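You operate a simulated robot arm through the tools that you are given. There is no shell and no other tool.

The job below is to be done with a simulated robot arm. You get a single attempt, and the scene is never put back.

## Task
Wind the teal and yellow ribbons fully back with the grey wheel.
Fine: turn their dials to FREE first and back to HOLD after; the third ribbon stays out as it is.

It is judged by the outcome, as a careful person would: the job done as asked, and still so three seconds after it is handed in. It fails if anything else is knocked over, pushed out of place, dropped, spilled or broken.

## Robot
A 7-joint arm with a two-finger parallel gripper, fixed in place. Base frame: the origin is at the foot of the arm, x ahead of it, y to its left, z up; the work surface is at about z = 806. Readings come in mm, degrees, newtons and seconds.
Its first joint turns from -166.0 to 166.0 degrees. Payload 4.4 kg.
The tool frame sits at the grasp point between the pads (the TCP): z along the fingers, y along the line on which they close. The tips reach 23 mm beyond it. Largest opening 94 mm; finger width 38, thickness 10; the body of the gripper, 54 by 96 mm, starts 39 mm behind the TCP.
Orientation is that of the tool frame in the base frame, as [roll, pitch, yaw] about the fixed x, y, z axes, in that order (R = Rz(yaw) Ry(pitch) Rx(roll)). With the fingers straight down and closing along the base's y, the tool's x points along the base's -x, its y along +y and its z along -z.

## Interface
- The arm moves only by the tool nudge_tool. Its argument "plan" is a list of rows, each a list of 7 numbers: the shift along the base's x, y, z in mm, then the turn, a rotation vector about the base's x, y, z in degrees, then the closure in counts, from 0 (fully open) to 255 (shut). In form: [[x, y, z, ax, ay, az, fingers], ...]. A call has 1 to 20 rows; each row is the pose to reach, as a shift and turn from the pose commanded when the call began. Rows are played at 5 a second. More than 50 mm and 8.6 degrees between two rows, or a gripper value outside its range, and nothing of the call is played. A pose out of reach is approached as far as the arm can. The call stops where the force on the tool passes 40 N (or 10 N more than at its start, if that is more) or the arm is blocked; 0.2 s more then pass. Each finger travels about 72 mm/s and halts on what it meets, pressing with about 23 N; the grip force reading is that of the motor and also rises with nothing between the fingers. The clock runs only during rows and for 0.2 s after the last one: add rows that repeat a pose to give the fingers time. It gives the time, the measured TCP pose, the force on the tool (base axes), the opening and the grip force at its end, in the units of the frame above (readings bear some noise), with the torque about the TCP (base axes, N m) and any sound that the robot's microphone picked up.
- Cameras (640 x 400 px; columns grow to the right, rows downward): "scene" is fixed at [51.2, -498.7, 1554.8]; the picture's right is [0.76, -0.65, 0.00], its down [-0.29, -0.34, -0.89] and it looks along [0.58, 0.68, -0.45] (base axes); focal length 333 px, centre (320, 200). "wrist" rides on the gripper at [86, 16, -74] in the tool frame; the picture's right is [-0.18, 0.98, 0.00], its down [-0.58, -0.11, -0.81] and it looks along [-0.79, -0.15, 0.59] (tool axes); focal length 243 px, centre (320, 200).
- capture(camera): a new picture of that camera. The clock stands still meanwhile.
- pixel_to_xyz(camera, pixels): for up to 12 pixels [column, row] of the newest picture of that camera ("zoom" is the newest enlarged one), the place [x, y, z] in the base frame of the surface seen there, good to about 2 mm. The clock stands still meanwhile.
- inspect(camera, box): a new picture of the part [left, top, right, bottom] of that camera's present view, enlarged. The clock stands still meanwhile.
- sign_off(): hands the job in; it is judged then, once.

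Open the gripper and draw the arm clear of the work before you hand the job in, unless the task says otherwise.

The tools are called by a JSON object that holds its "op" and its "data". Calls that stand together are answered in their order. nudge_tool: Moves the arm, as the interface text tells. Its arguments: {"type":"object","properties":{"plan":{"type":"array","items":{"type":"array","items":{"type":"number"}}}},"required":["plan"]} The other tools are called the same way: capture (camera) takes a picture; pixel_to_xyz (camera, pixels) gives the place of the surface under pixels of a picture; inspect (camera, box) takes an enlarged picture of a part of a camera's view; sign_off () hands the job in.

At the start:

```text
time: 0.0
position: [593.9, 223.3, 1292.4]
ee_rot: [180.0, 0.0, 180.0]
ft_force: [1.3, 0.0, 0.5]
torque: [-0.04, -0.01, 0.03]
gripper_width: 94.1
finger_force: 0.0
```

scene: 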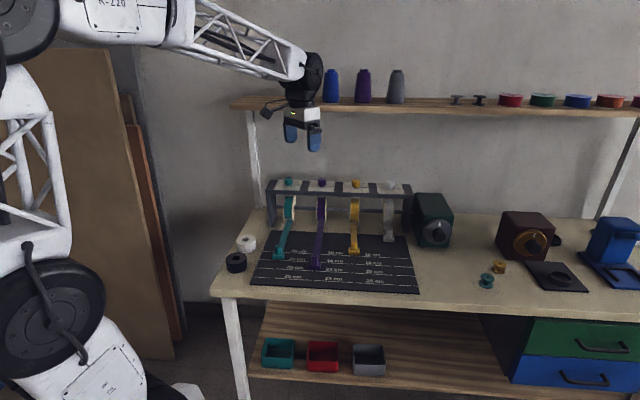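
wrist: 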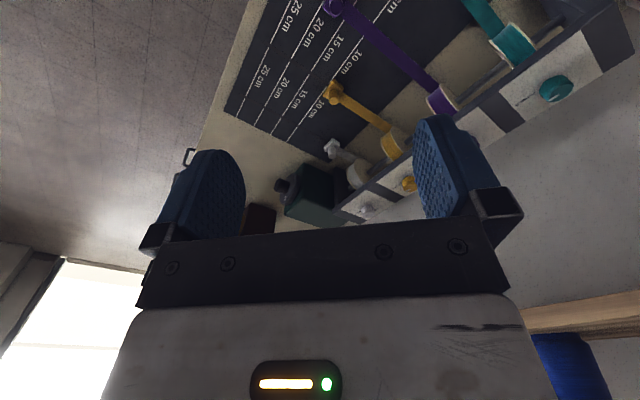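

The scene shows a ribbon rack near (340,200) with teal, purple, yellow and white/grey items. I'll look closer at it.

{"op": "inspect", "data": {"camera": "scene", "box": [220, 160, 460, 310]}}

{"op": "inspect", "data": {"camera": "scene", "box": [250, 165, 346, 225]}}

{"op": "inspect", "data": {"camera": "scene", "box": [330, 170, 458, 250]}}

{"op": "inspect", "data": {"camera": "wrist", "box": [320, 0, 640, 220]}}

```text
2.67 times, centred on (340, 235) of scene
```

zoom: 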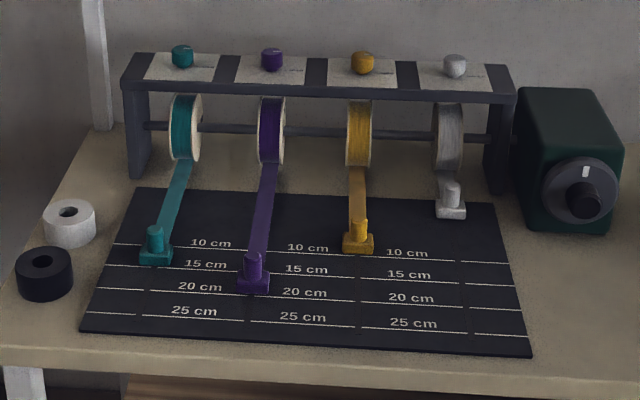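

```text
6.67 times, centred on (298, 195) of scene
```

zoom: 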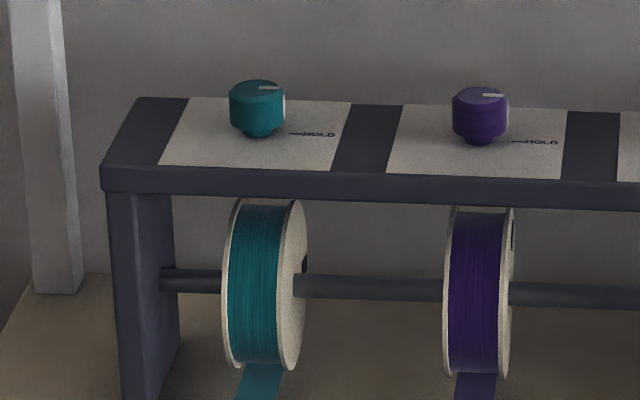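

```text
5.00 times, centred on (394, 210) of scene
```

zoom: 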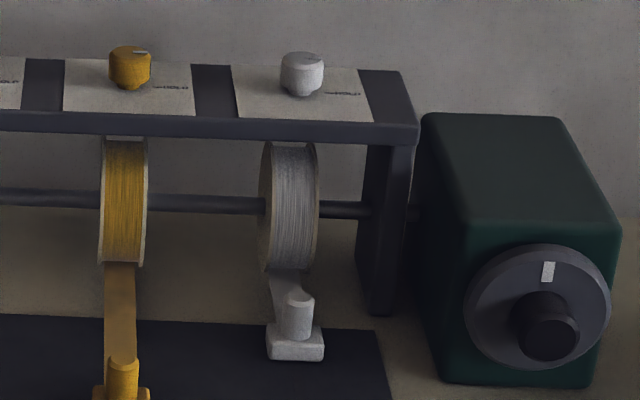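

```text
1.82 times, centred on (480, 110) of wrist
```

zoom: 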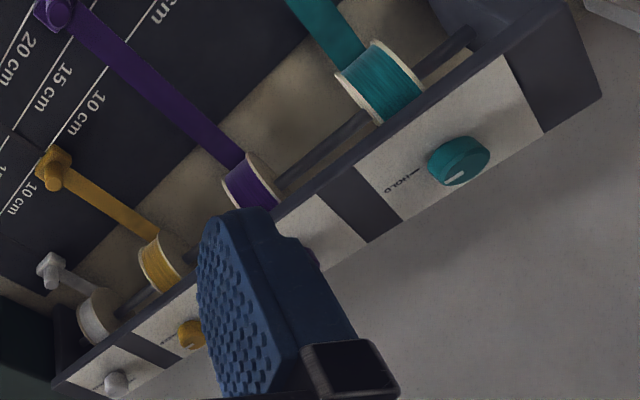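

I'll locate the rack, dials and grey wheel in 3D from the overall enlarged view and the current one.

{"op": "inspect", "data": {"camera": "scene", "box": [380, 180, 476, 260]}}

{"op": "capture", "data": {"camera": "scene"}}

{"op": "pixel_to_xyz", "data": {"camera": "scene", "pixels": [[289, 179], [322, 180], [356, 181], [390, 183], [290, 208], [322, 208], [355, 208], [389, 210], [280, 248], [316, 259], [354, 248], [389, 233]]}}

{"op": "pixel_to_xyz", "data": {"camera": "scene", "pixels": [[268, 190], [408, 195], [430, 194], [450, 215], [428, 230], [449, 238], [440, 224], [438, 236], [437, 222], [430, 240], [276, 185], [403, 186]]}}

```text
5.00 times, centred on (428, 220) of scene
```

zoom: 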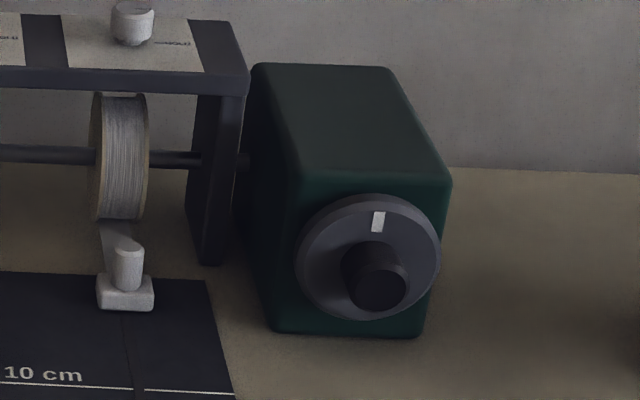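

```text
taken
```

scene: 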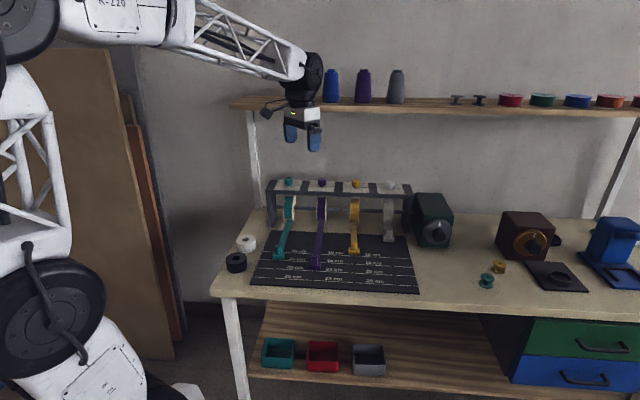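

```text
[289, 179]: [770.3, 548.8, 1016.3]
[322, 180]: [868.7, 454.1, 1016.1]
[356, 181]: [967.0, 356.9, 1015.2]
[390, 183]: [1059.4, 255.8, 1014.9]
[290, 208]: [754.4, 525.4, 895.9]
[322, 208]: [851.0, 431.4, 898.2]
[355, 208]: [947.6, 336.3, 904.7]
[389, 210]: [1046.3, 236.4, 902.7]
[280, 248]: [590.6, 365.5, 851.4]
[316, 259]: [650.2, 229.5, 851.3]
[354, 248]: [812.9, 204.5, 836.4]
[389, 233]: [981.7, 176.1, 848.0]
```

```text
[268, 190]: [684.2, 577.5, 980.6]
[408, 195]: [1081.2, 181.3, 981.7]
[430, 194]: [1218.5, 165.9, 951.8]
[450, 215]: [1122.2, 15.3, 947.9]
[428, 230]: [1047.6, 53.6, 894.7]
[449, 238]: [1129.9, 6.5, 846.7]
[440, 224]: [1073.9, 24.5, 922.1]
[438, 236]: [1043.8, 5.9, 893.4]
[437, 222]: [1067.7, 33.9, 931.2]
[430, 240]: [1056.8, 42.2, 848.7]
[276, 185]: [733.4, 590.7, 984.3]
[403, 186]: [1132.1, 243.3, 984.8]
```

Rack runs along about (0.707,-0.707). I'll check where the shelf is, since it may limit the approach, and get the dial labels.

{"op": "pixel_to_xyz", "data": {"camera": "scene", "pixels": [[240, 105], [400, 110], [560, 116], [331, 85], [397, 85], [250, 150], [350, 160], [236, 102], [245, 243], [236, 263], [487, 280], [300, 175]]}}

{"op": "inspect", "data": {"camera": "scene", "box": [336, 170, 416, 200]}}

{"op": "inspect", "data": {"camera": "scene", "box": [264, 170, 312, 200]}}

{"op": "inspect", "data": {"camera": "wrist", "box": [500, 40, 620, 120]}}

```text
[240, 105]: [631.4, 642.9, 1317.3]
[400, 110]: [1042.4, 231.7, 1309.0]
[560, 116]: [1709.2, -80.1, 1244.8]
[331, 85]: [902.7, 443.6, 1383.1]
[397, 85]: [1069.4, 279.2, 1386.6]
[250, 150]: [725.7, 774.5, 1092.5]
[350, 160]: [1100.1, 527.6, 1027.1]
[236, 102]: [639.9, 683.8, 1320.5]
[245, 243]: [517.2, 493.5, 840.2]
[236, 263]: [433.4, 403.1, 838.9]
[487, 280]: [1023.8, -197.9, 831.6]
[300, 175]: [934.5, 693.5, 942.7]
```

```text
8.00 times, centred on (376, 185) of scene
```

zoom: 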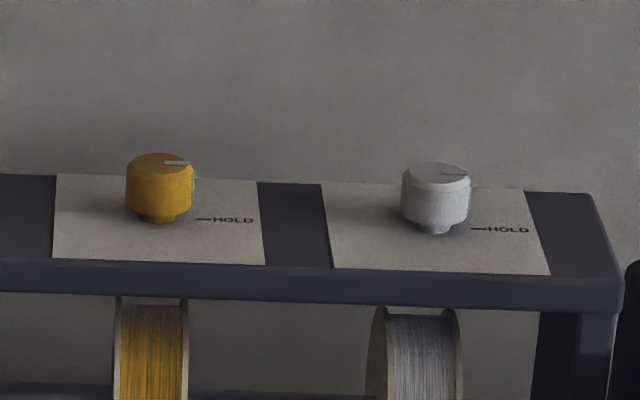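

```text
13.33 times, centred on (288, 185) of scene
```

zoom: 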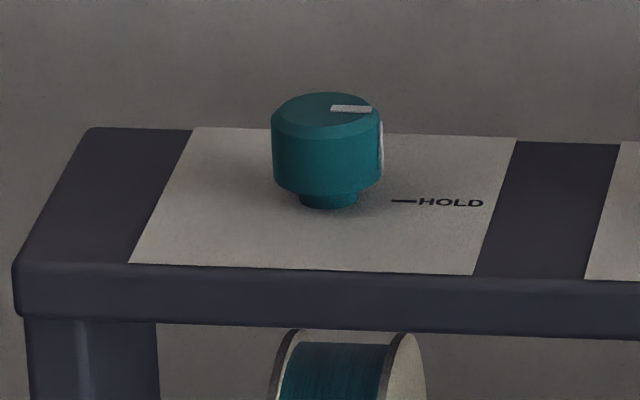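

```text
5.00 times, centred on (560, 80) of wrist
```

zoom: 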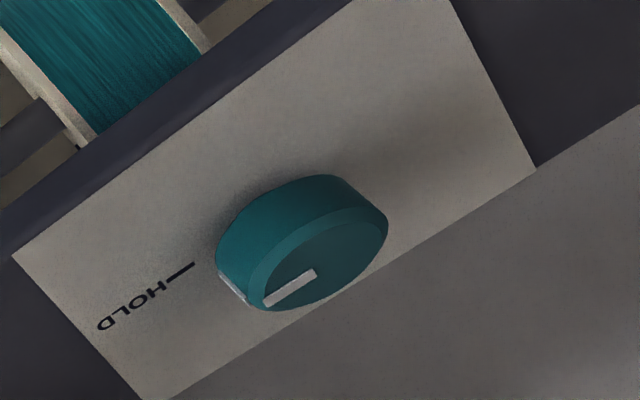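

All four dials point to HOLD; FREE must be hidden behind each dial. I'll shift the arm to look at the yellow dial from its left side with the wrist camera.

{"op": "nudge_tool", "data": {"plan": [[25, 40, 0, 0, 0, 0, 0], [50, 80, 0, 0, 0, 0, 0], [75, 120, 0, 0, 0, 0, 0], [106, 160, 0, 0, 0, 0, 0]]}}

{"op": "capture", "data": {"camera": "wrist"}}

{"op": "capture", "data": {"camera": "scene"}}

```text
refused: row 4 steps farther than a row can; nothing moved
```

```text
taken
```

wrist: 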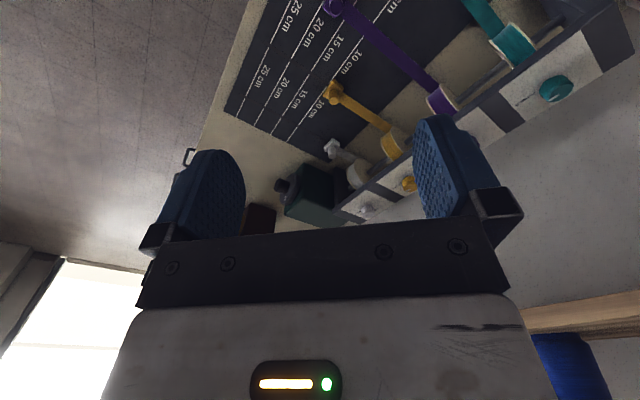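

```text
taken
```

scene: 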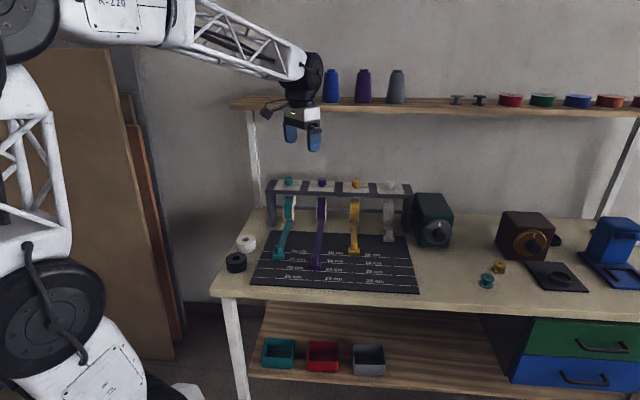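

The last step was 51 mm, over the limit. I'll replay with smaller steps.

{"op": "nudge_tool", "data": {"plan": [[21, 32, 0, 0, 0, 0, 0], [42, 64, 0, 0, 0, 0, 0], [63, 96, 0, 0, 0, 0, 0], [84, 128, 0, 0, 0, 0, 0], [106, 160, 0, 0, 0, 0, 0]]}}

{"op": "capture", "data": {"camera": "wrist"}}

{"op": "capture", "data": {"camera": "scene"}}

```text
time: 1.2
position: [701.4, 382.7, 1294.3]
ee_rot: [179.9, 0.2, -180.0]
ft_force: [0.2, 0.2, 0.0]
torque: [0.0, -0.03, 0.01]
gripper_width: 93.9
finger_force: 0.0
```

```text
taken
```

wrist: 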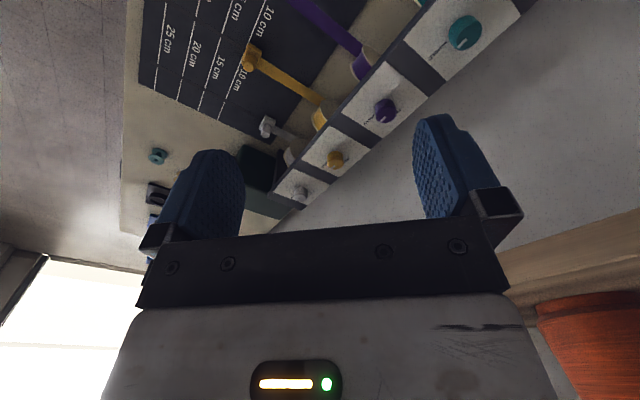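

```text
taken
```

scene: 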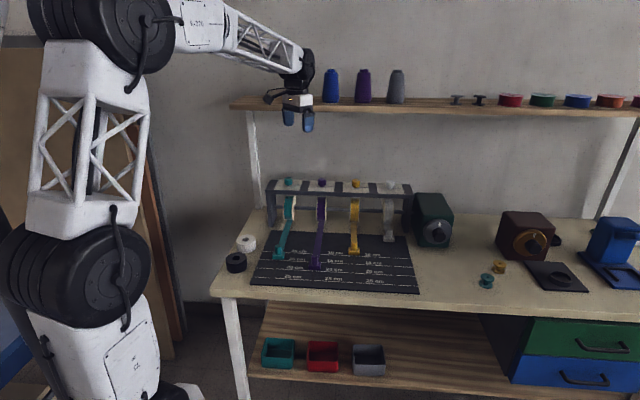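

The dials are now visible at teal (465,32), purple (385,110), yellow (335,158) and white (300,192). I'll zoom on their labels.

{"op": "inspect", "data": {"camera": "wrist", "box": [280, 120, 376, 200]}}

{"op": "inspect", "data": {"camera": "wrist", "box": [400, 0, 500, 70]}}

{"op": "pixel_to_xyz", "data": {"camera": "wrist", "pixels": [[465, 32], [385, 110], [335, 158], [300, 192], [345, 138], [355, 165]]}}

```text
5.00 times, centred on (328, 160) of wrist
```

zoom: 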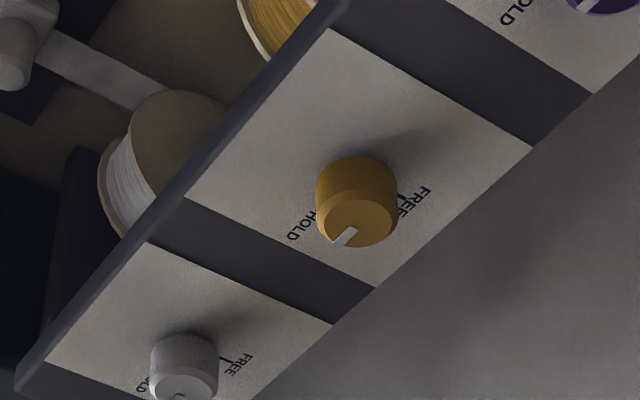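

```text
5.71 times, centred on (450, 35) of wrist
```

zoom: 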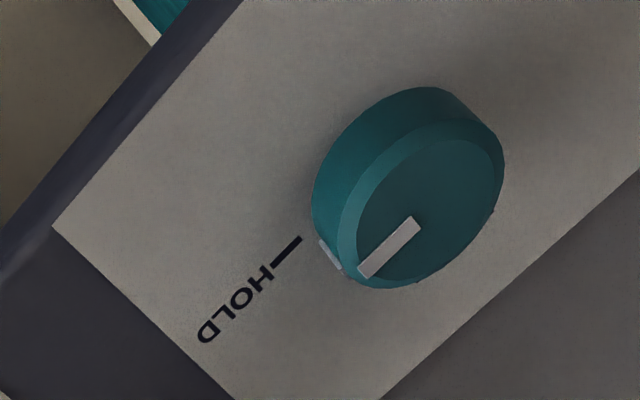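

```text
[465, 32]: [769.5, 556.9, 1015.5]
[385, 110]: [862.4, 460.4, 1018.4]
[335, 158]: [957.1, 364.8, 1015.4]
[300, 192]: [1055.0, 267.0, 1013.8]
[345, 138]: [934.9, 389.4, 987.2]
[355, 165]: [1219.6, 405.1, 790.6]
```

FREE lies behind each dial (away from the front), a quarter turn counter‑clockwise from HOLD seen from above. I'll measure the teal dial precisely.

{"op": "inspect", "data": {"camera": "scene", "box": [264, 170, 312, 200]}}

{"op": "pixel_to_xyz", "data": {"camera": "zoom", "pixels": [[275, 112], [380, 112], [325, 96], [325, 126], [326, 110], [325, 185], [330, 205], [350, 140], [150, 255], [460, 265], [200, 135], [300, 290]]}}

```text
13.33 times, centred on (288, 185) of scene
```

zoom: 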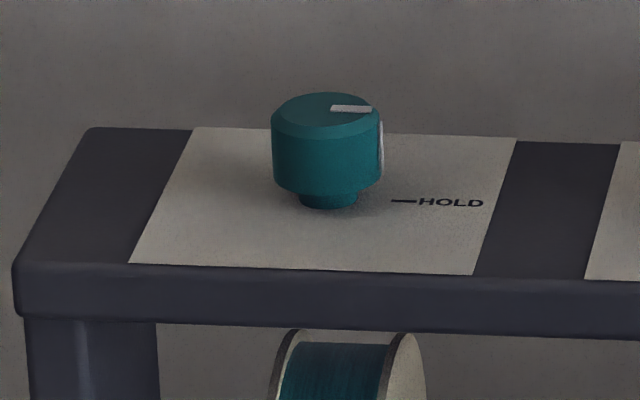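

```text
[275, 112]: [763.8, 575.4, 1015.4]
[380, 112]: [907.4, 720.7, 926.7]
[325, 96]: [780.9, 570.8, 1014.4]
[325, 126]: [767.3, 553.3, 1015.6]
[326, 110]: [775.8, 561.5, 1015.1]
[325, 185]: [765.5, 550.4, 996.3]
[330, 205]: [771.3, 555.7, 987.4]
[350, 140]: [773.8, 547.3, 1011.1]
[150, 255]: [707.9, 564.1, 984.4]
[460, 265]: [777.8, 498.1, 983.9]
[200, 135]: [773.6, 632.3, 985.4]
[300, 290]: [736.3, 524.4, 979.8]
```

The teal dial's axis is at about (775.5,563), radius about 17, top z 1016, plate z 984.5; the shelf overhangs it, so I'll lean the tool 40° toward −x and approach from the front. First the tilt and a stand-off position.

{"op": "nudge_tool", "data": {"plan": [[0, 15, -10, 0, -8, 0, 0], [0, 30, -20, 0, -16, 0, 0], [0, 50, -40, 0, -24, 0, 0], [0, 75, -60, 0, -32, 0, 0], [0, 100, -90, 0, -40, 0, 0], [0, 125, -120, 0, -40, 0, 0], [0, 155, -150, 0, -40, 0, 0], [0, 180, -180, 0, -40, 0, 0], [0, 180, -180, 0, -40, 0, 0]]}}

{"op": "capture", "data": {"camera": "wrist"}}

{"op": "capture", "data": {"camera": "scene"}}

```text
time: 3.2
position: [700.4, 562.6, 1111.0]
ee_rot: [179.9, 39.9, 179.9]
ft_force: [-0.2, -0.5, 0.9]
torque: [0.01, 0.0, 0.0]
gripper_width: 94.0
finger_force: 0.0
```

```text
taken
```

wrist: 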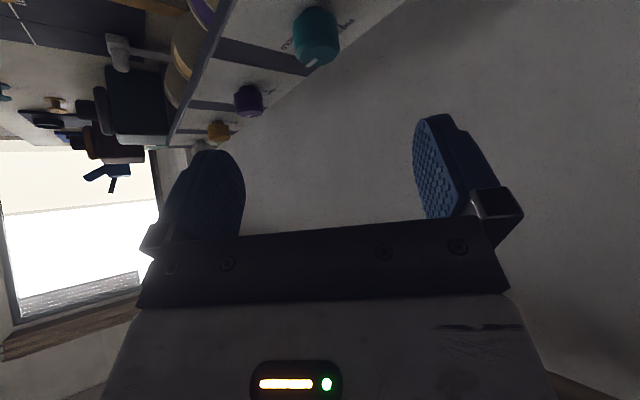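

```text
taken
```

scene: 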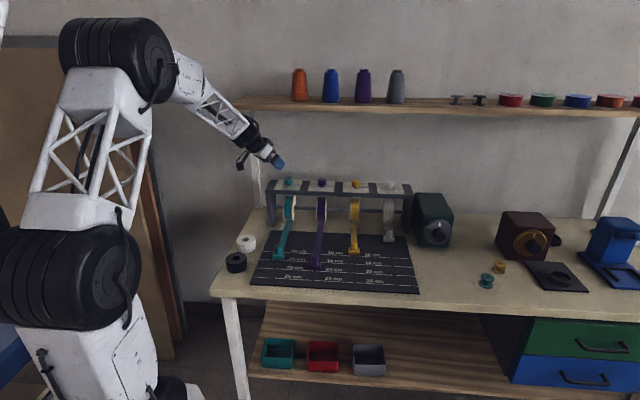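

The wrist view shows the teal dial centre ahead at (316,35). I'll double-check its position and then slide in along the tool axis.

{"op": "inspect", "data": {"camera": "wrist", "box": [276, 0, 372, 80]}}

{"op": "pixel_to_xyz", "data": {"camera": "zoom", "pixels": [[120, 170], [250, 170], [180, 60], [240, 280], [200, 330], [150, 180]]}}

```text
5.00 times, centred on (324, 40) of wrist
```

zoom: 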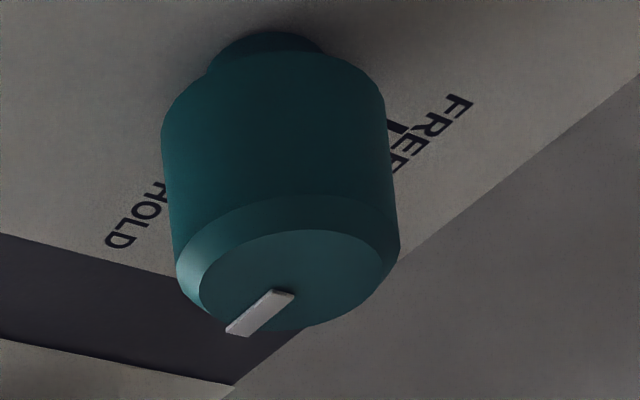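

```text
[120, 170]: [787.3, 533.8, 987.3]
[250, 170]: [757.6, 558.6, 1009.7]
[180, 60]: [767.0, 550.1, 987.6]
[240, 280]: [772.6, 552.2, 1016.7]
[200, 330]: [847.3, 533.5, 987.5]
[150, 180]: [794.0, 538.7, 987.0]
```

FREE is confirmed behind teal as well. A few more points to pin down the centre.

{"op": "pixel_to_xyz", "data": {"camera": "zoom", "pixels": [[292, 278], [270, 160], [172, 160], [380, 150], [205, 290], [380, 270], [290, 235], [300, 325]]}}

```text
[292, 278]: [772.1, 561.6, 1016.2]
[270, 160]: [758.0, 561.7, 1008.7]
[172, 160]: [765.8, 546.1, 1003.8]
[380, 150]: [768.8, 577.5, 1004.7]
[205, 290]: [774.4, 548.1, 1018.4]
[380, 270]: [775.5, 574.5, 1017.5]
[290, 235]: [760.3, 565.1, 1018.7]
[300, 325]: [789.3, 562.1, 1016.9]
```

Centre is (775,562). I advance along the tool axis to TCP z about 1019.

{"op": "nudge_tool", "data": {"plan": [[20, 0, -24, 0, 0, 0, 0], [40, 0, -48, 0, 0, 0, 0], [58, 0, -71, 0, 0, 0, 0], [75, 0, -92, 0, 0, 0, 0], [75, 0, -92, 0, 0, 0, 0]]}}

{"op": "capture", "data": {"camera": "wrist"}}

{"op": "inspect", "data": {"camera": "scene", "box": [200, 90, 360, 215]}}

```text
time: 4.4
position: [775.3, 563.6, 1019.4]
ee_rot: [179.9, 39.9, 179.9]
ft_force: [0.3, -0.3, -0.4]
torque: [0.02, 0.0, 0.05]
gripper_width: 94.0
finger_force: 0.1
```

```text
taken
```

wrist: 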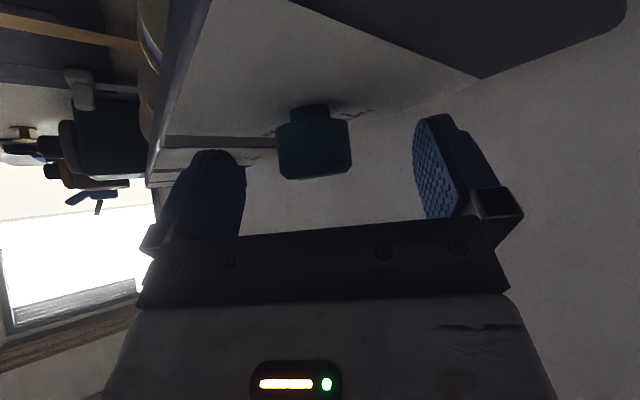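

```text
3.20 times, centred on (280, 152) of scene
```

zoom: 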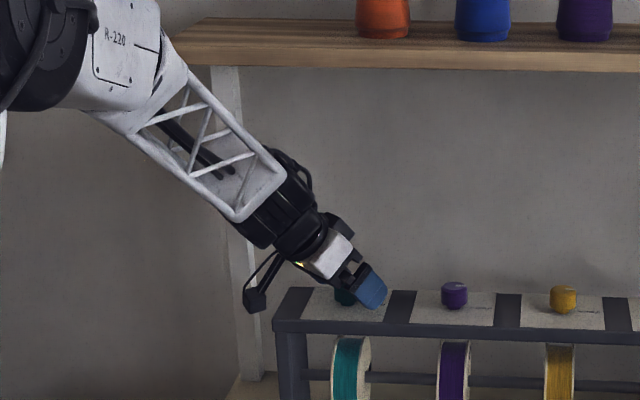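

The dial (277–352, ~145) sits between the fingers. I'll close part-way to about 46 mm to check centring before gripping.

{"op": "nudge_tool", "data": {"plan": [[0, 0, 0, 0, 0, 0, 130], [0, 0, 0, 0, 0, 0, 130], [0, 0, 0, 0, 0, 0, 130]]}}

{"op": "capture", "data": {"camera": "wrist"}}

```text
time: 5.2
position: [775.5, 562.8, 1020.1]
ee_rot: [-180.0, 39.9, -179.9]
ft_force: [0.3, 0.6, 0.8]
torque: [0.03, 0.01, 0.0]
gripper_width: 46.3
finger_force: 0.0
```

```text
taken
```

wrist: 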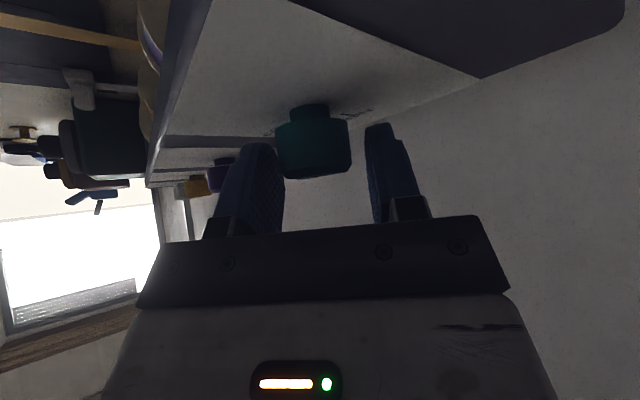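

Centred within about 1 mm. Now gripping the teal dial.

{"op": "nudge_tool", "data": {"plan": [[0, -1, 0, 0, 0, 0, 190], [0, -1, 0, 0, 0, 0, 190], [0, -1, 0, 0, 0, 0, 190]]}}

```text
time: 6.0
position: [775.1, 562.5, 1018.3]
ee_rot: [-180.0, 40.0, -180.0]
ft_force: [5.6, 10.2, -3.8]
torque: [-0.7, -0.51, -0.04]
gripper_width: 33.5
finger_force: 44.7
```

Gripped at 33.5 mm. I'll turn about +z in small steps, first 32°, releasing that 1 mm side shift.

{"op": "nudge_tool", "data": {"plan": [[0, 1, 0, 0, 0, 0, 190], [0, 1, 0, 0, 0, 8, 190], [0, 1, 0, 0, 0, 16, 190], [0, 1, 0, 0, 0, 24, 190], [0, 1, 0, 0, 0, 32, 190]]}}

{"op": "inspect", "data": {"camera": "scene", "box": [220, 130, 340, 210]}}

```text
time: 7.2
position: [774.1, 563.2, 1018.8]
ee_rot: [179.9, 40.1, -148.1]
ft_force: [6.6, -1.5, -3.3]
torque: [-0.25, 0.08, 0.01]
gripper_width: 34.0
finger_force: 44.6
```

```text
5.00 times, centred on (280, 170) of scene
```

zoom: 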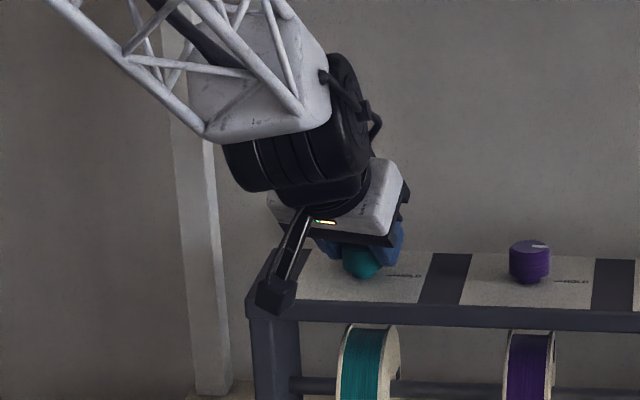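

Turning smoothly with small forces. Continuing the remaining 58°.

{"op": "nudge_tool", "data": {"plan": [[0, 0, 0, 0, 0, 8, 190], [0, 0, 0, 0, 0, 16, 190], [0, 0, 0, 0, 0, 24, 190], [0, 0, 0, 0, 0, 32, 190], [0, 0, 0, 0, 0, 40, 190], [0, 0, 0, 0, 0, 48, 190], [0, 0, 0, 0, 0, 54, 190], [0, 0, 0, 0, 0, 58, 190], [0, 0, 0, 0, 0, 58, 190]]}}

{"op": "inspect", "data": {"camera": "scene", "box": [220, 130, 340, 210]}}

{"op": "capture", "data": {"camera": "wrist"}}

```text
time: 9.2
position: [774.2, 562.2, 1019.9]
ee_rot: [-179.9, 40.1, -89.9]
ft_force: [-24.6, 17.7, 11.4]
torque: [1.28, -0.02, -0.02]
gripper_width: 34.1
finger_force: 45.3
```

```text
5.00 times, centred on (280, 170) of scene
```

zoom: 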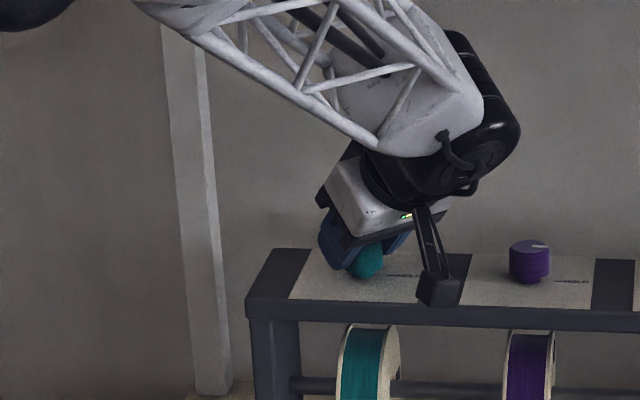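

```text
taken
```

wrist: 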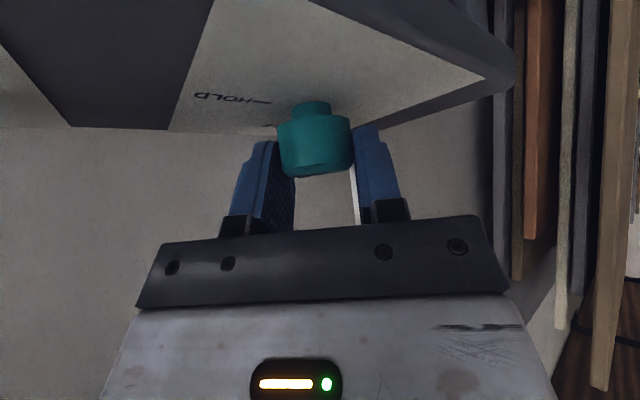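

The tool turned a full 90°. I open the fingers and back off along the tool axis to check the pointer.

{"op": "nudge_tool", "data": {"plan": [[0, 0, 1, 0, 0, 0, 60], [0, 0, 1, 0, 0, 0, 0], [0, 0, 1, 0, 0, 0, 0], [0, -25, 30, 0, 0, 0, 0], [0, -51, 61, 0, 0, 0, 0], [0, -77, 92, 0, 0, 0, 0]]}}

{"op": "capture", "data": {"camera": "wrist"}}

{"op": "inspect", "data": {"camera": "scene", "box": [264, 170, 312, 200]}}

```text
time: 10.6
position: [775.3, 484.7, 1110.8]
ee_rot: [179.9, 40.0, -90.0]
ft_force: [-0.3, -0.8, -0.7]
torque: [0.03, 0.06, 0.0]
gripper_width: 94.1
finger_force: 0.0
```

```text
taken
```

wrist: 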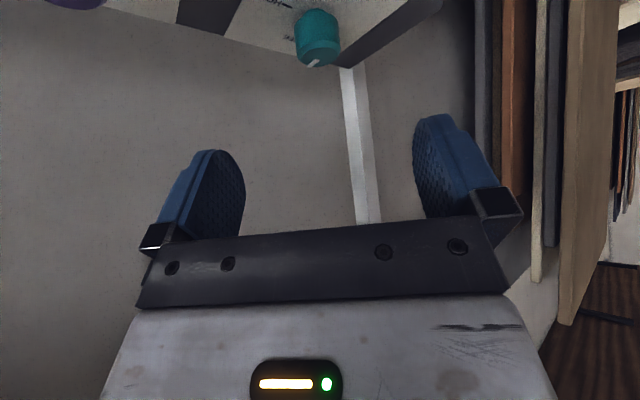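

```text
13.33 times, centred on (288, 185) of scene
```

zoom: 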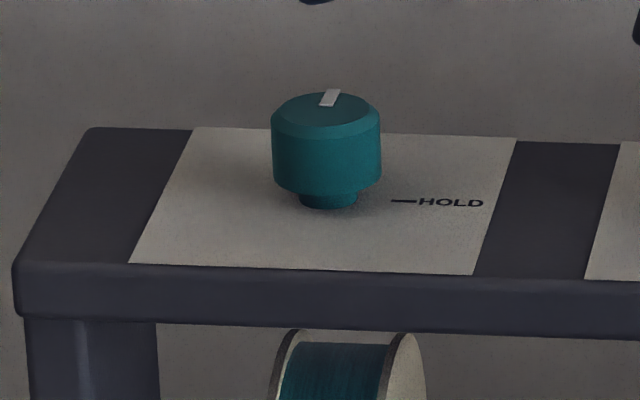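

The pointer now seems to aim to the back. I'll zoom on it from the wrist view to compare with the FREE tick.

{"op": "inspect", "data": {"camera": "wrist", "box": [270, 0, 366, 80]}}

{"op": "pixel_to_xyz", "data": {"camera": "zoom", "pixels": [[300, 310], [330, 280]]}}

```text
5.00 times, centred on (318, 40) of wrist
```

zoom: 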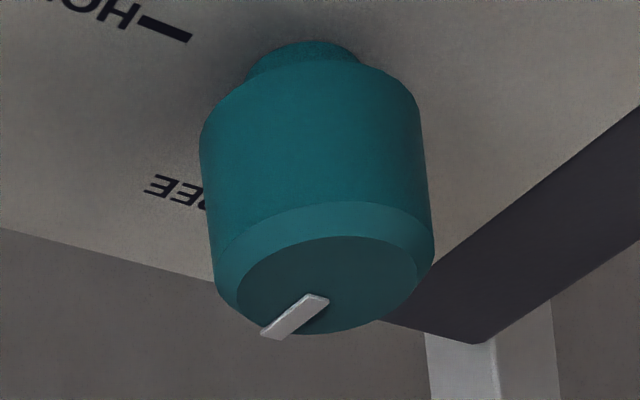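

```text
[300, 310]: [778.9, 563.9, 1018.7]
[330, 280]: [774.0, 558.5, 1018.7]
```

Checking the pointer's direction numerically from its two ends.

{"op": "pixel_to_xyz", "data": {"camera": "zoom", "pixels": [[315, 300], [272, 332], [290, 318], [305, 306]]}}

```text
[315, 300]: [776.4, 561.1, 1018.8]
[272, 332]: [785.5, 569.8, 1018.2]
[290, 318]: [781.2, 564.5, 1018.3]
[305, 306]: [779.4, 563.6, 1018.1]
```

Pointer direction is 44°, exactly toward FREE. Teal is free. Now I move along the rack to the yellow dial's stand-off, swinging the lean back to −x.

{"op": "nudge_tool", "data": {"plan": [[9, -12, 2, 0, 0, -7.5, 0], [19, -24, 4, 0, 0, -15, 0], [29, -36, 4, 0, 0, -22.5, 0], [39, -46, 4, 0, 0, -30, 0], [49, -56, 4, 0, 0, -37.5, 0], [59, -66, 4, 0, 0, -45, 0], [69, -76, 4, 0, 0, -52.5, 0], [79, -86, 4, 0, 0, -60, 0], [89, -96, 4, 0, 0, -67.5, 0], [98, -104, 2, 0, 0, -75, 0], [107, -111, 0, 0, 0, -82.5, 0], [117, -118, 0, 0, 0, -90, 0], [117, -118, 0, 0, 0, -90, 0]]}}

{"op": "capture", "data": {"camera": "wrist"}}

{"op": "capture", "data": {"camera": "scene"}}

{"op": "inspect", "data": {"camera": "wrist", "box": [260, 0, 380, 80]}}

```text
time: 13.4
position: [891.0, 367.0, 1111.5]
ee_rot: [-180.0, 40.2, 179.9]
ft_force: [-0.5, 0.5, 0.1]
torque: [-0.01, -0.02, 0.0]
gripper_width: 93.8
finger_force: 0.1
```

```text
taken
```

wrist: 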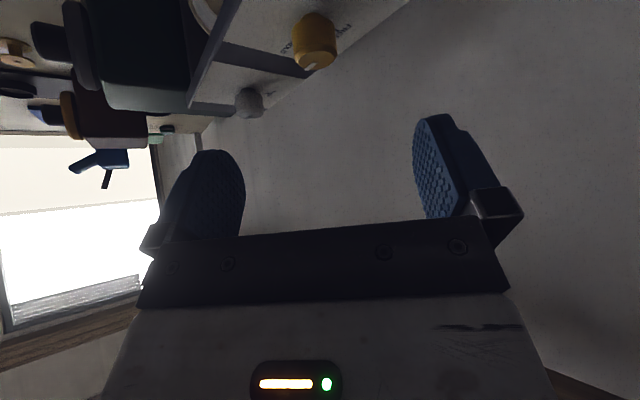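

```text
taken
```

scene: 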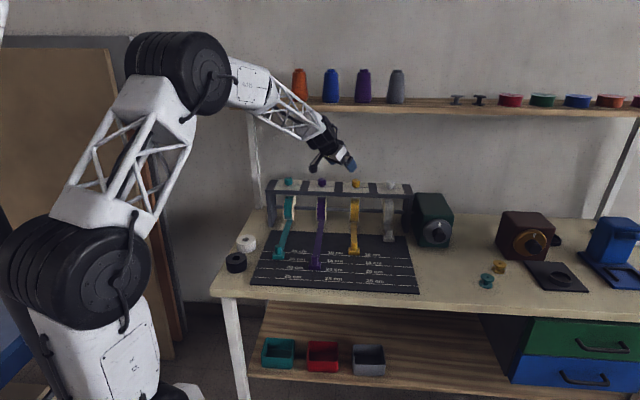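

```text
5.00 times, centred on (320, 40) of wrist
```

zoom: 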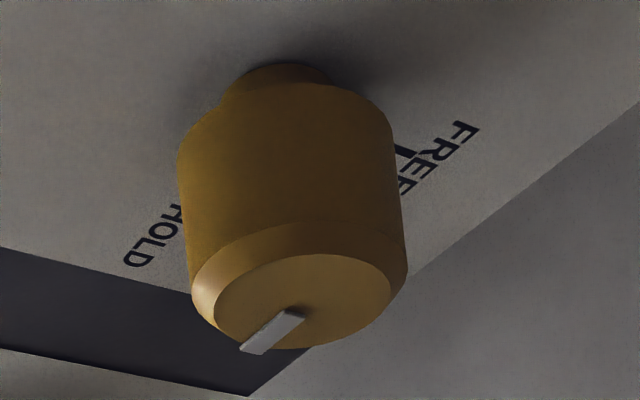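

The same aspect on yellow. I'll pin down its centre from edges on the zoom.

{"op": "pixel_to_xyz", "data": {"camera": "zoom", "pixels": [[305, 302], [285, 190], [187, 190], [395, 190], [215, 308], [385, 290], [302, 258], [300, 344]]}}

```text
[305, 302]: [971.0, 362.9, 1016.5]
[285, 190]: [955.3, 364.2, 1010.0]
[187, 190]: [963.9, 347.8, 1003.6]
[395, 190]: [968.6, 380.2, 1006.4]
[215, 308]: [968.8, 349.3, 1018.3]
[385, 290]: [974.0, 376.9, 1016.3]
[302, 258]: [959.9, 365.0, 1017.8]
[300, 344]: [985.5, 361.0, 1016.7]
```

Yellow's centre is about (972.5,364.5). Advancing along the tool axis onto it, then closing part-way.

{"op": "nudge_tool", "data": {"plan": [[18, -3.5, -20, 0, 0, 0, 0], [38, -3.5, -44, 0, 0, 0, 0], [60, -3.5, -69, 0, 0, 0, 0], [80, -3.5, -92, 0, 0, 0, 0], [80, -3.5, -92, 0, 0, 0, 130], [80, -3.5, -92, 0, 0, 0, 130], [80, -3.5, -92, 0, 0, 0, 130]]}}

{"op": "capture", "data": {"camera": "wrist"}}

```text
time: 15.0
position: [972.8, 363.4, 1018.9]
ee_rot: [179.9, 40.0, -180.0]
ft_force: [0.2, -0.1, 0.7]
torque: [0.03, 0.0, -0.02]
gripper_width: 46.1
finger_force: 0.0
```

```text
taken
```

wrist: 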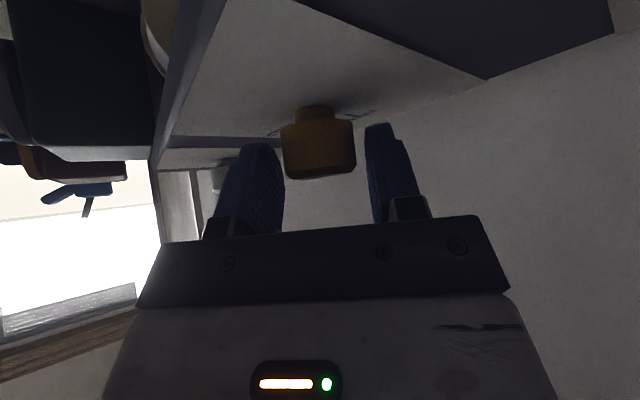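

Dial centred at col 318. I grip and turn +90° about z.

{"op": "nudge_tool", "data": {"plan": [[0, 0, 0, 0, 0, 0, 190], [0, 0, 0, 0, 0, 0, 190], [0, 0, 0, 0, 0, 0, 190], [0, 0, 0, 0, 0, 8, 190], [0, 0, 0, 0, 0, 16, 190], [0, 0, 0, 0, 0, 24, 190], [0, 0, 0, 0, 0, 32, 190], [0, 0, 0, 0, 0, 40, 190], [0, 0, 0, 0, 0, 48, 190], [0, 0, 0, 0, 0, 56, 190], [0, 0, 0, 0, 0, 64, 190], [0, 0, 0, 0, 0, 72, 190], [0, 0, 0, 0, 0, 80, 190], [0, 0, 0, 0, 0, 86, 190], [0, 0, 0, 0, 0, 90, 190], [0, 0, 0, 0, 0, 90, 190]]}}

{"op": "capture", "data": {"camera": "scene"}}

{"op": "capture", "data": {"camera": "wrist"}}

```text
time: 16.6
position: [971.9, 364.0, 1019.3]
ee_rot: [179.9, 39.9, -151.0]
ft_force: [7.2, 9.6, -3.2]
torque: [-0.57, -0.16, -0.01]
gripper_width: 33.7
finger_force: 45.2
stopped in row 7: the force on the tool passed its limit at 41 N (the readings are from after the stop); the commanded pose is now the measured one
```

```text
taken
```

scene: 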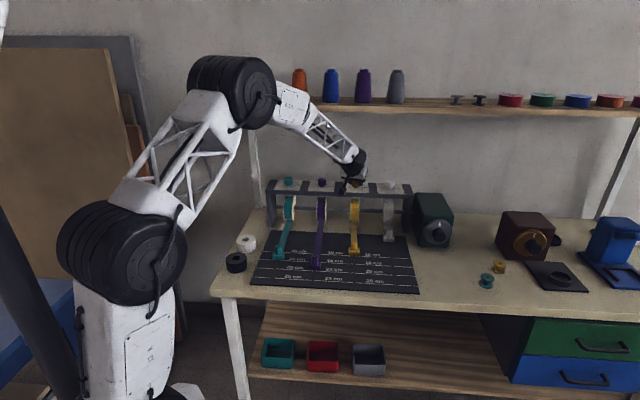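

```text
taken
```

wrist: 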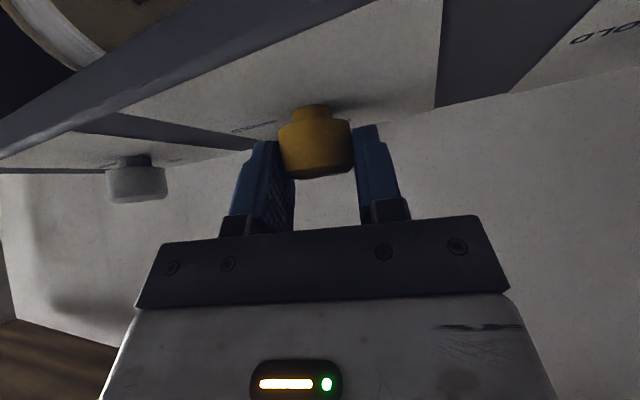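

A brief force spike stopped at 29°. I relieve the side load by ~1 mm and continue with gentler steps.

{"op": "nudge_tool", "data": {"plan": [[0.6, 0.8, 0, 0, 0, 0, 190], [0.6, 0.8, 0, 0, 0, 5, 190], [0.6, 0.8, 0, 0, 0, 10, 190], [0.6, 0.8, 0, 0, 0, 15, 190], [0.6, 0.8, 0, 0, 0, 20, 190]]}}

```text
time: 17.8
position: [972.3, 363.9, 1020.7]
ee_rot: [179.8, 40.0, -130.9]
ft_force: [-20.2, -13.0, -1.5]
torque: [-0.32, -0.9, -0.03]
gripper_width: 34.1
finger_force: 44.8
```

Side load has flipped sign; I shift back slightly and continue.

{"op": "nudge_tool", "data": {"plan": [[-0.8, -0.6, 0, 0, 0, 0, 190], [-0.8, -0.6, 0, 0, 0, 6, 190], [-0.8, -0.6, 0, 0, 0, 12, 190], [-0.8, -0.6, 0, 0, 0, 18, 190], [-0.8, -0.6, 0, 0, 0, 24, 190]]}}

```text
time: 19.0
position: [973.0, 364.2, 1018.6]
ee_rot: [179.9, 39.8, -106.9]
ft_force: [10.4, 2.6, -6.5]
torque: [-0.19, -0.7, -0.01]
gripper_width: 33.7
finger_force: 45.3
```

Forces are low at 73°. Finishing the last 17°.

{"op": "nudge_tool", "data": {"plan": [[0.3, 0, 0, 0, 0, 5, 190], [0.3, 0, 0, 0, 0, 10, 190], [0.3, 0, 0, 0, 0, 14, 190], [0.3, 0, 0, 0, 0, 17, 190], [0.3, 0, 0, 0, 0, 17, 190]]}}

{"op": "inspect", "data": {"camera": "scene", "box": [310, 120, 430, 200]}}

```text
time: 20.2
position: [972.4, 365.9, 1019.7]
ee_rot: [179.9, 39.9, -89.9]
ft_force: [-1.6, 5.5, -2.6]
torque: [0.54, -0.85, -0.27]
gripper_width: 33.5
finger_force: 45.0
```

```text
5.00 times, centred on (370, 160) of scene
```

zoom: 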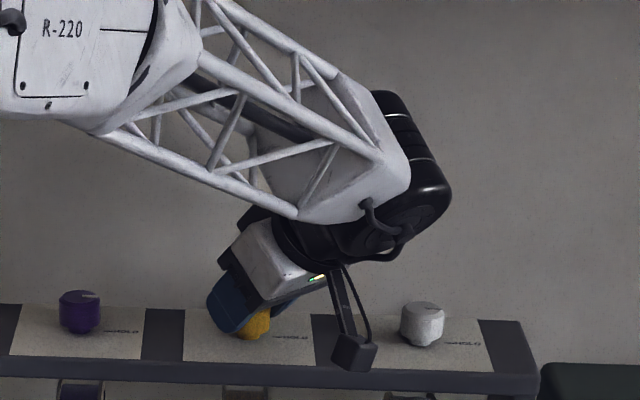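

Tool turned fully to 90°. Releasing and backing off along the tool axis to check yellow's pointer.

{"op": "nudge_tool", "data": {"plan": [[0, 0, 1, 0, 0, 0, 60], [0, 0, 1, 0, 0, 0, 0], [0, 0, 1, 0, 0, 0, 0], [0, -25, 30, 0, 0, 0, 0], [0, -51, 61, 0, 0, 0, 0], [0, -77, 92, 0, 0, 0, 0]]}}

{"op": "inspect", "data": {"camera": "wrist", "box": [270, 0, 366, 80]}}

{"op": "pixel_to_xyz", "data": {"camera": "zoom", "pixels": [[315, 300], [272, 332], [290, 318], [305, 306]]}}

{"op": "inspect", "data": {"camera": "scene", "box": [260, 170, 420, 270]}}

```text
time: 21.6
position: [971.7, 287.9, 1111.3]
ee_rot: [179.7, 39.9, -90.1]
ft_force: [-0.2, 0.3, -0.4]
torque: [0.03, 0.0, 0.01]
gripper_width: 94.4
finger_force: 0.1
```

```text
5.00 times, centred on (318, 40) of wrist
```

zoom: 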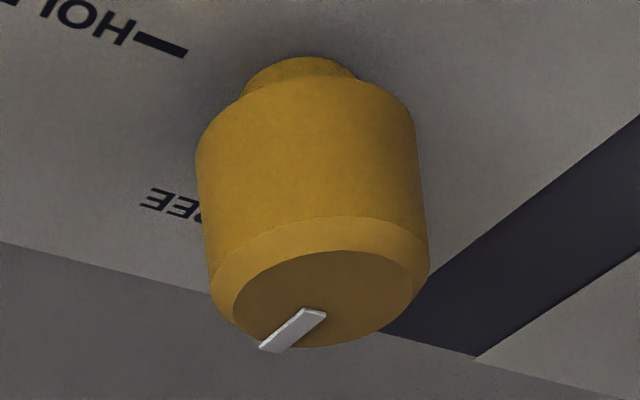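

```text
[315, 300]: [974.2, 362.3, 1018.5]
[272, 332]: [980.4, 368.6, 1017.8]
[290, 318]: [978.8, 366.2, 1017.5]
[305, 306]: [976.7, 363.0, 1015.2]
```

```text
4.00 times, centred on (340, 220) of scene
```

zoom: 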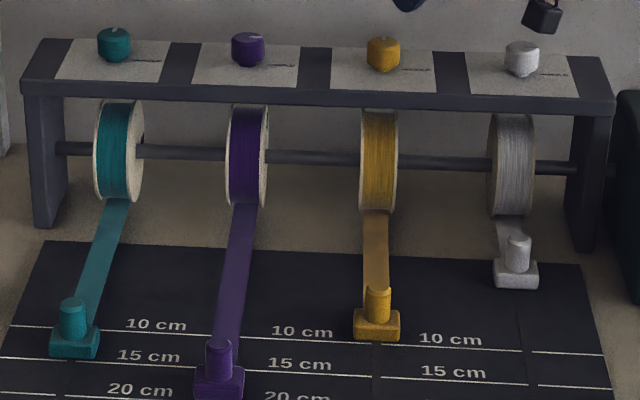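

Yellow also points to FREE (≈44°). Now I measure the grey wheel.

{"op": "inspect", "data": {"camera": "scene", "box": [404, 190, 468, 254]}}

```text
6.25 times, centred on (436, 222) of scene
```

zoom: 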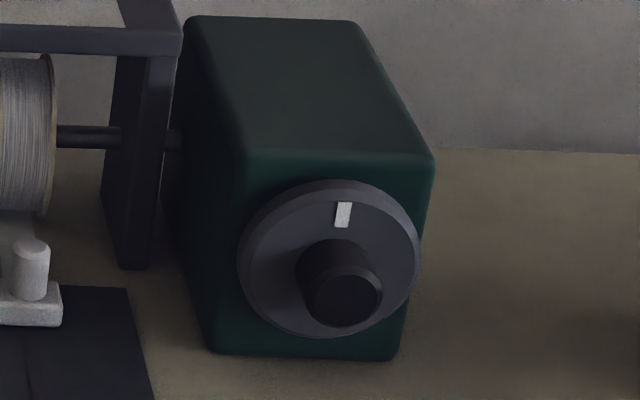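

{"op": "pixel_to_xyz", "data": {"camera": "zoom", "pixels": [[252, 260], [405, 260], [330, 192], [325, 325], [350, 300], [320, 250], [318, 300], [380, 300], [350, 272], [350, 322], [343, 215], [310, 350]]}}

{"op": "pixel_to_xyz", "data": {"camera": "zoom", "pixels": [[270, 230], [390, 230], [280, 290], [400, 290], [300, 270], [300, 285], [390, 345], [230, 340], [250, 170], [420, 175], [312, 290], [370, 280]]}}

```text
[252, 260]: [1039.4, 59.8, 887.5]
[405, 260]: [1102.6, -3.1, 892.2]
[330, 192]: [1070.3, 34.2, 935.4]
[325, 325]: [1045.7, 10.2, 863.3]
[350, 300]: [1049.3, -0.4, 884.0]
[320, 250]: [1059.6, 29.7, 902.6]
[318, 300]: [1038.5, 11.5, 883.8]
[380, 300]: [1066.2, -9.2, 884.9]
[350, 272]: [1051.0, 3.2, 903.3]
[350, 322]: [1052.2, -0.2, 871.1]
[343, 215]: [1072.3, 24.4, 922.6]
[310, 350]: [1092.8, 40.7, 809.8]
```

```text
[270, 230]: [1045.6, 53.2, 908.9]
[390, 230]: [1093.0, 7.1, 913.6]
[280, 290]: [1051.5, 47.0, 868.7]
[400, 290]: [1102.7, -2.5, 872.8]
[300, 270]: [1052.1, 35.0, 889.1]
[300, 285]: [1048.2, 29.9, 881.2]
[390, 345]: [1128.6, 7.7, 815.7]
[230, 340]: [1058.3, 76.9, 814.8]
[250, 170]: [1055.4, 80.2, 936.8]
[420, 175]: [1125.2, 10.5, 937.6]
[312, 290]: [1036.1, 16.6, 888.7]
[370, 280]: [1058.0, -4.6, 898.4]
```

The disc face is at x+y≈1099, with a central knob about 43 mm wide protruding about 35 mm, axis near (s=738, z≈895). I retreat from the rack and swing the tool toward the wheel at a safe height.

{"op": "nudge_tool", "data": {"plan": [[-15, -42, 4, 0, 0, -5, 0], [-30, -84, 8, 0, 0, -10, 0], [-45, -126, 10, 0, 0, -15, 0], [-60, -168, 10, 0, 0, -21, 0], [-75, -210, 10, 0, 0, -27, 0], [-90, -252, 10, 0, 0, -33, 0], [-105, -294, 10, 0, 0, -39, 0], [-120, -336, 10, 0, 0, -45, 0], [-120, -336, 10, 0, 0, -45, 0]]}}

{"op": "capture", "data": {"camera": "scene"}}

```text
time: 23.6
position: [850.8, -49.3, 1122.1]
ee_rot: [179.9, 40.0, -135.1]
ft_force: [-0.6, -0.4, 0.0]
torque: [0.0, -0.01, 0.0]
gripper_width: 93.8
finger_force: 0.1
```

```text
taken
```

scene: 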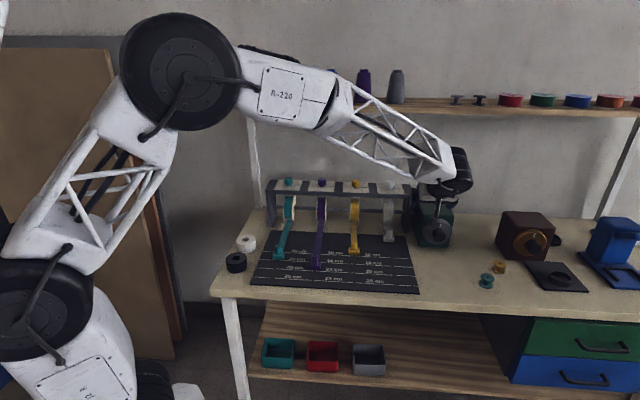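

Now I tilt the tool to horizontal about the rack axis (50°), still at height.

{"op": "nudge_tool", "data": {"plan": [[0, 0, 0, 5.05, -5.05, 0, 0], [0, 0, 0, 10.1, -10.1, 0, 0], [0, 0, 0, 15.15, -15.15, 0, 0], [0, 0, 0, 20.2, -20.2, 0, 0], [0, 0, 0, 25.25, -25.25, 0, 0], [0, 0, 0, 30.3, -30.3, 0, 0], [0, 0, 0, 35.36, -35.36, 0, 0], [0, 0, 0, 35.36, -35.36, 0, 0]]}}

{"op": "capture", "data": {"camera": "scene"}}

{"op": "capture", "data": {"camera": "wrist"}}

```text
time: 25.4
position: [853.6, -48.9, 1121.7]
ee_rot: [-175.3, 90.0, -130.2]
ft_force: [0.4, 0.4, 0.0]
torque: [-0.01, 0.04, 0.02]
gripper_width: 94.2
finger_force: 0.1
```

```text
taken
```

scene: 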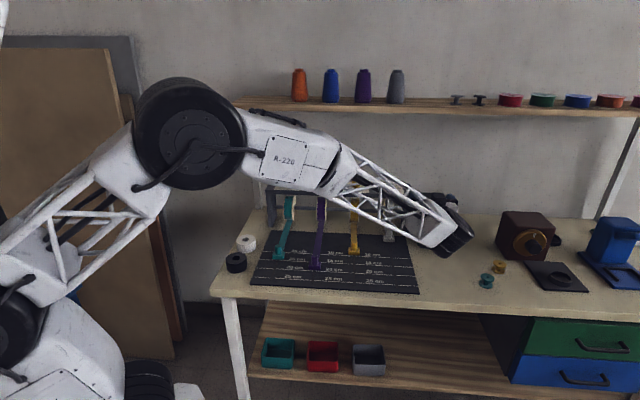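

```text
taken
```

wrist: 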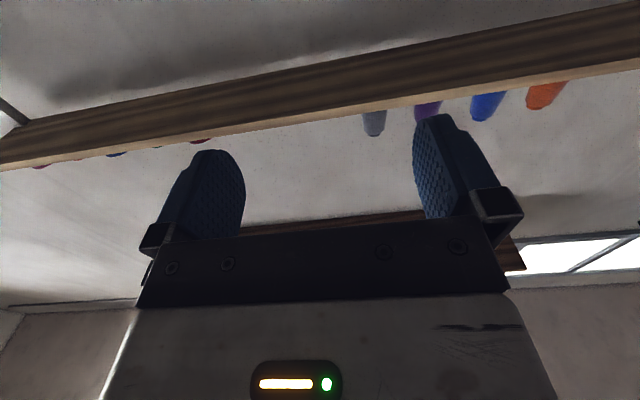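

Tool is horizontal with the camera beneath. I roll the tool −90° about its axis so the camera goes to the right side, keeping it clear of the table.

{"op": "nudge_tool", "data": {"plan": [[0, 0, 0, -5.3, -5.3, 0, 0], [0, 0, 0, -10.6, -10.6, 0, 0], [0, 0, 0, -15.9, -15.9, 0, 0], [0, 0, 0, -21.2, -21.2, 0, 0], [0, 0, 0, -26.5, -26.5, 0, 0], [0, 0, 0, -31.8, -31.8, 0, 0], [0, 0, 0, -37.1, -37.1, 0, 0], [0, 0, 0, -42.4, -42.4, 0, 0], [0, 0, 0, -47.7, -47.7, 0, 0], [0, 0, 0, -53, -53, 0, 0], [0, 0, 0, -58.3, -58.3, 0, 0], [0, 0, 0, -63.6, -63.6, 0, 0], [0, 0, 0, -63.6, -63.6, 0, 0]]}}

{"op": "capture", "data": {"camera": "scene"}}

{"op": "capture", "data": {"camera": "wrist"}}

```text
time: 28.2
position: [896.9, -52.8, 1251.1]
ee_rot: [-96.3, 13.9, -45.8]
ft_force: [0.4, -0.7, 0.4]
torque: [-0.01, -0.01, 0.01]
gripper_width: 94.1
finger_force: 0.0
out of reach, approached as far as the arm can: row 8, 9, 10, 11, 12, 13
```

```text
taken
```

scene: 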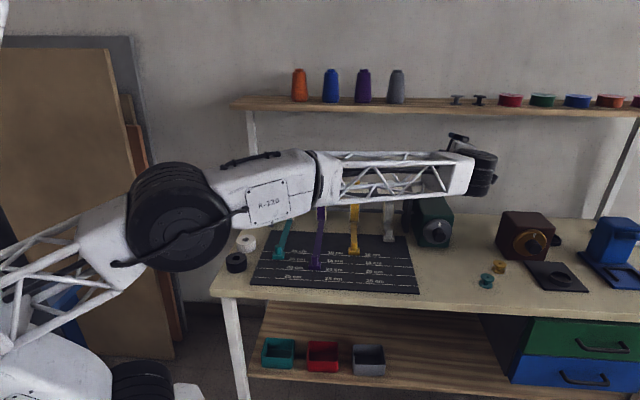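

```text
taken
```

wrist: 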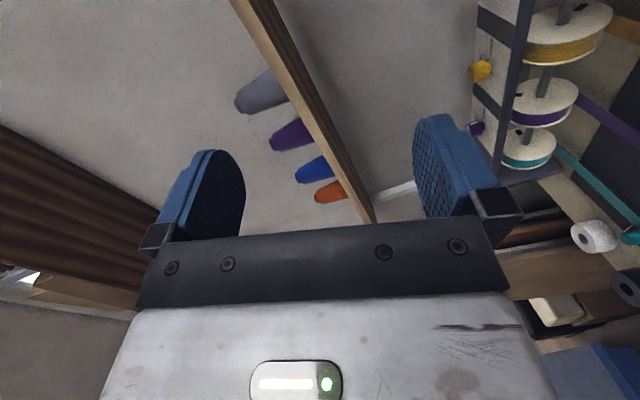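

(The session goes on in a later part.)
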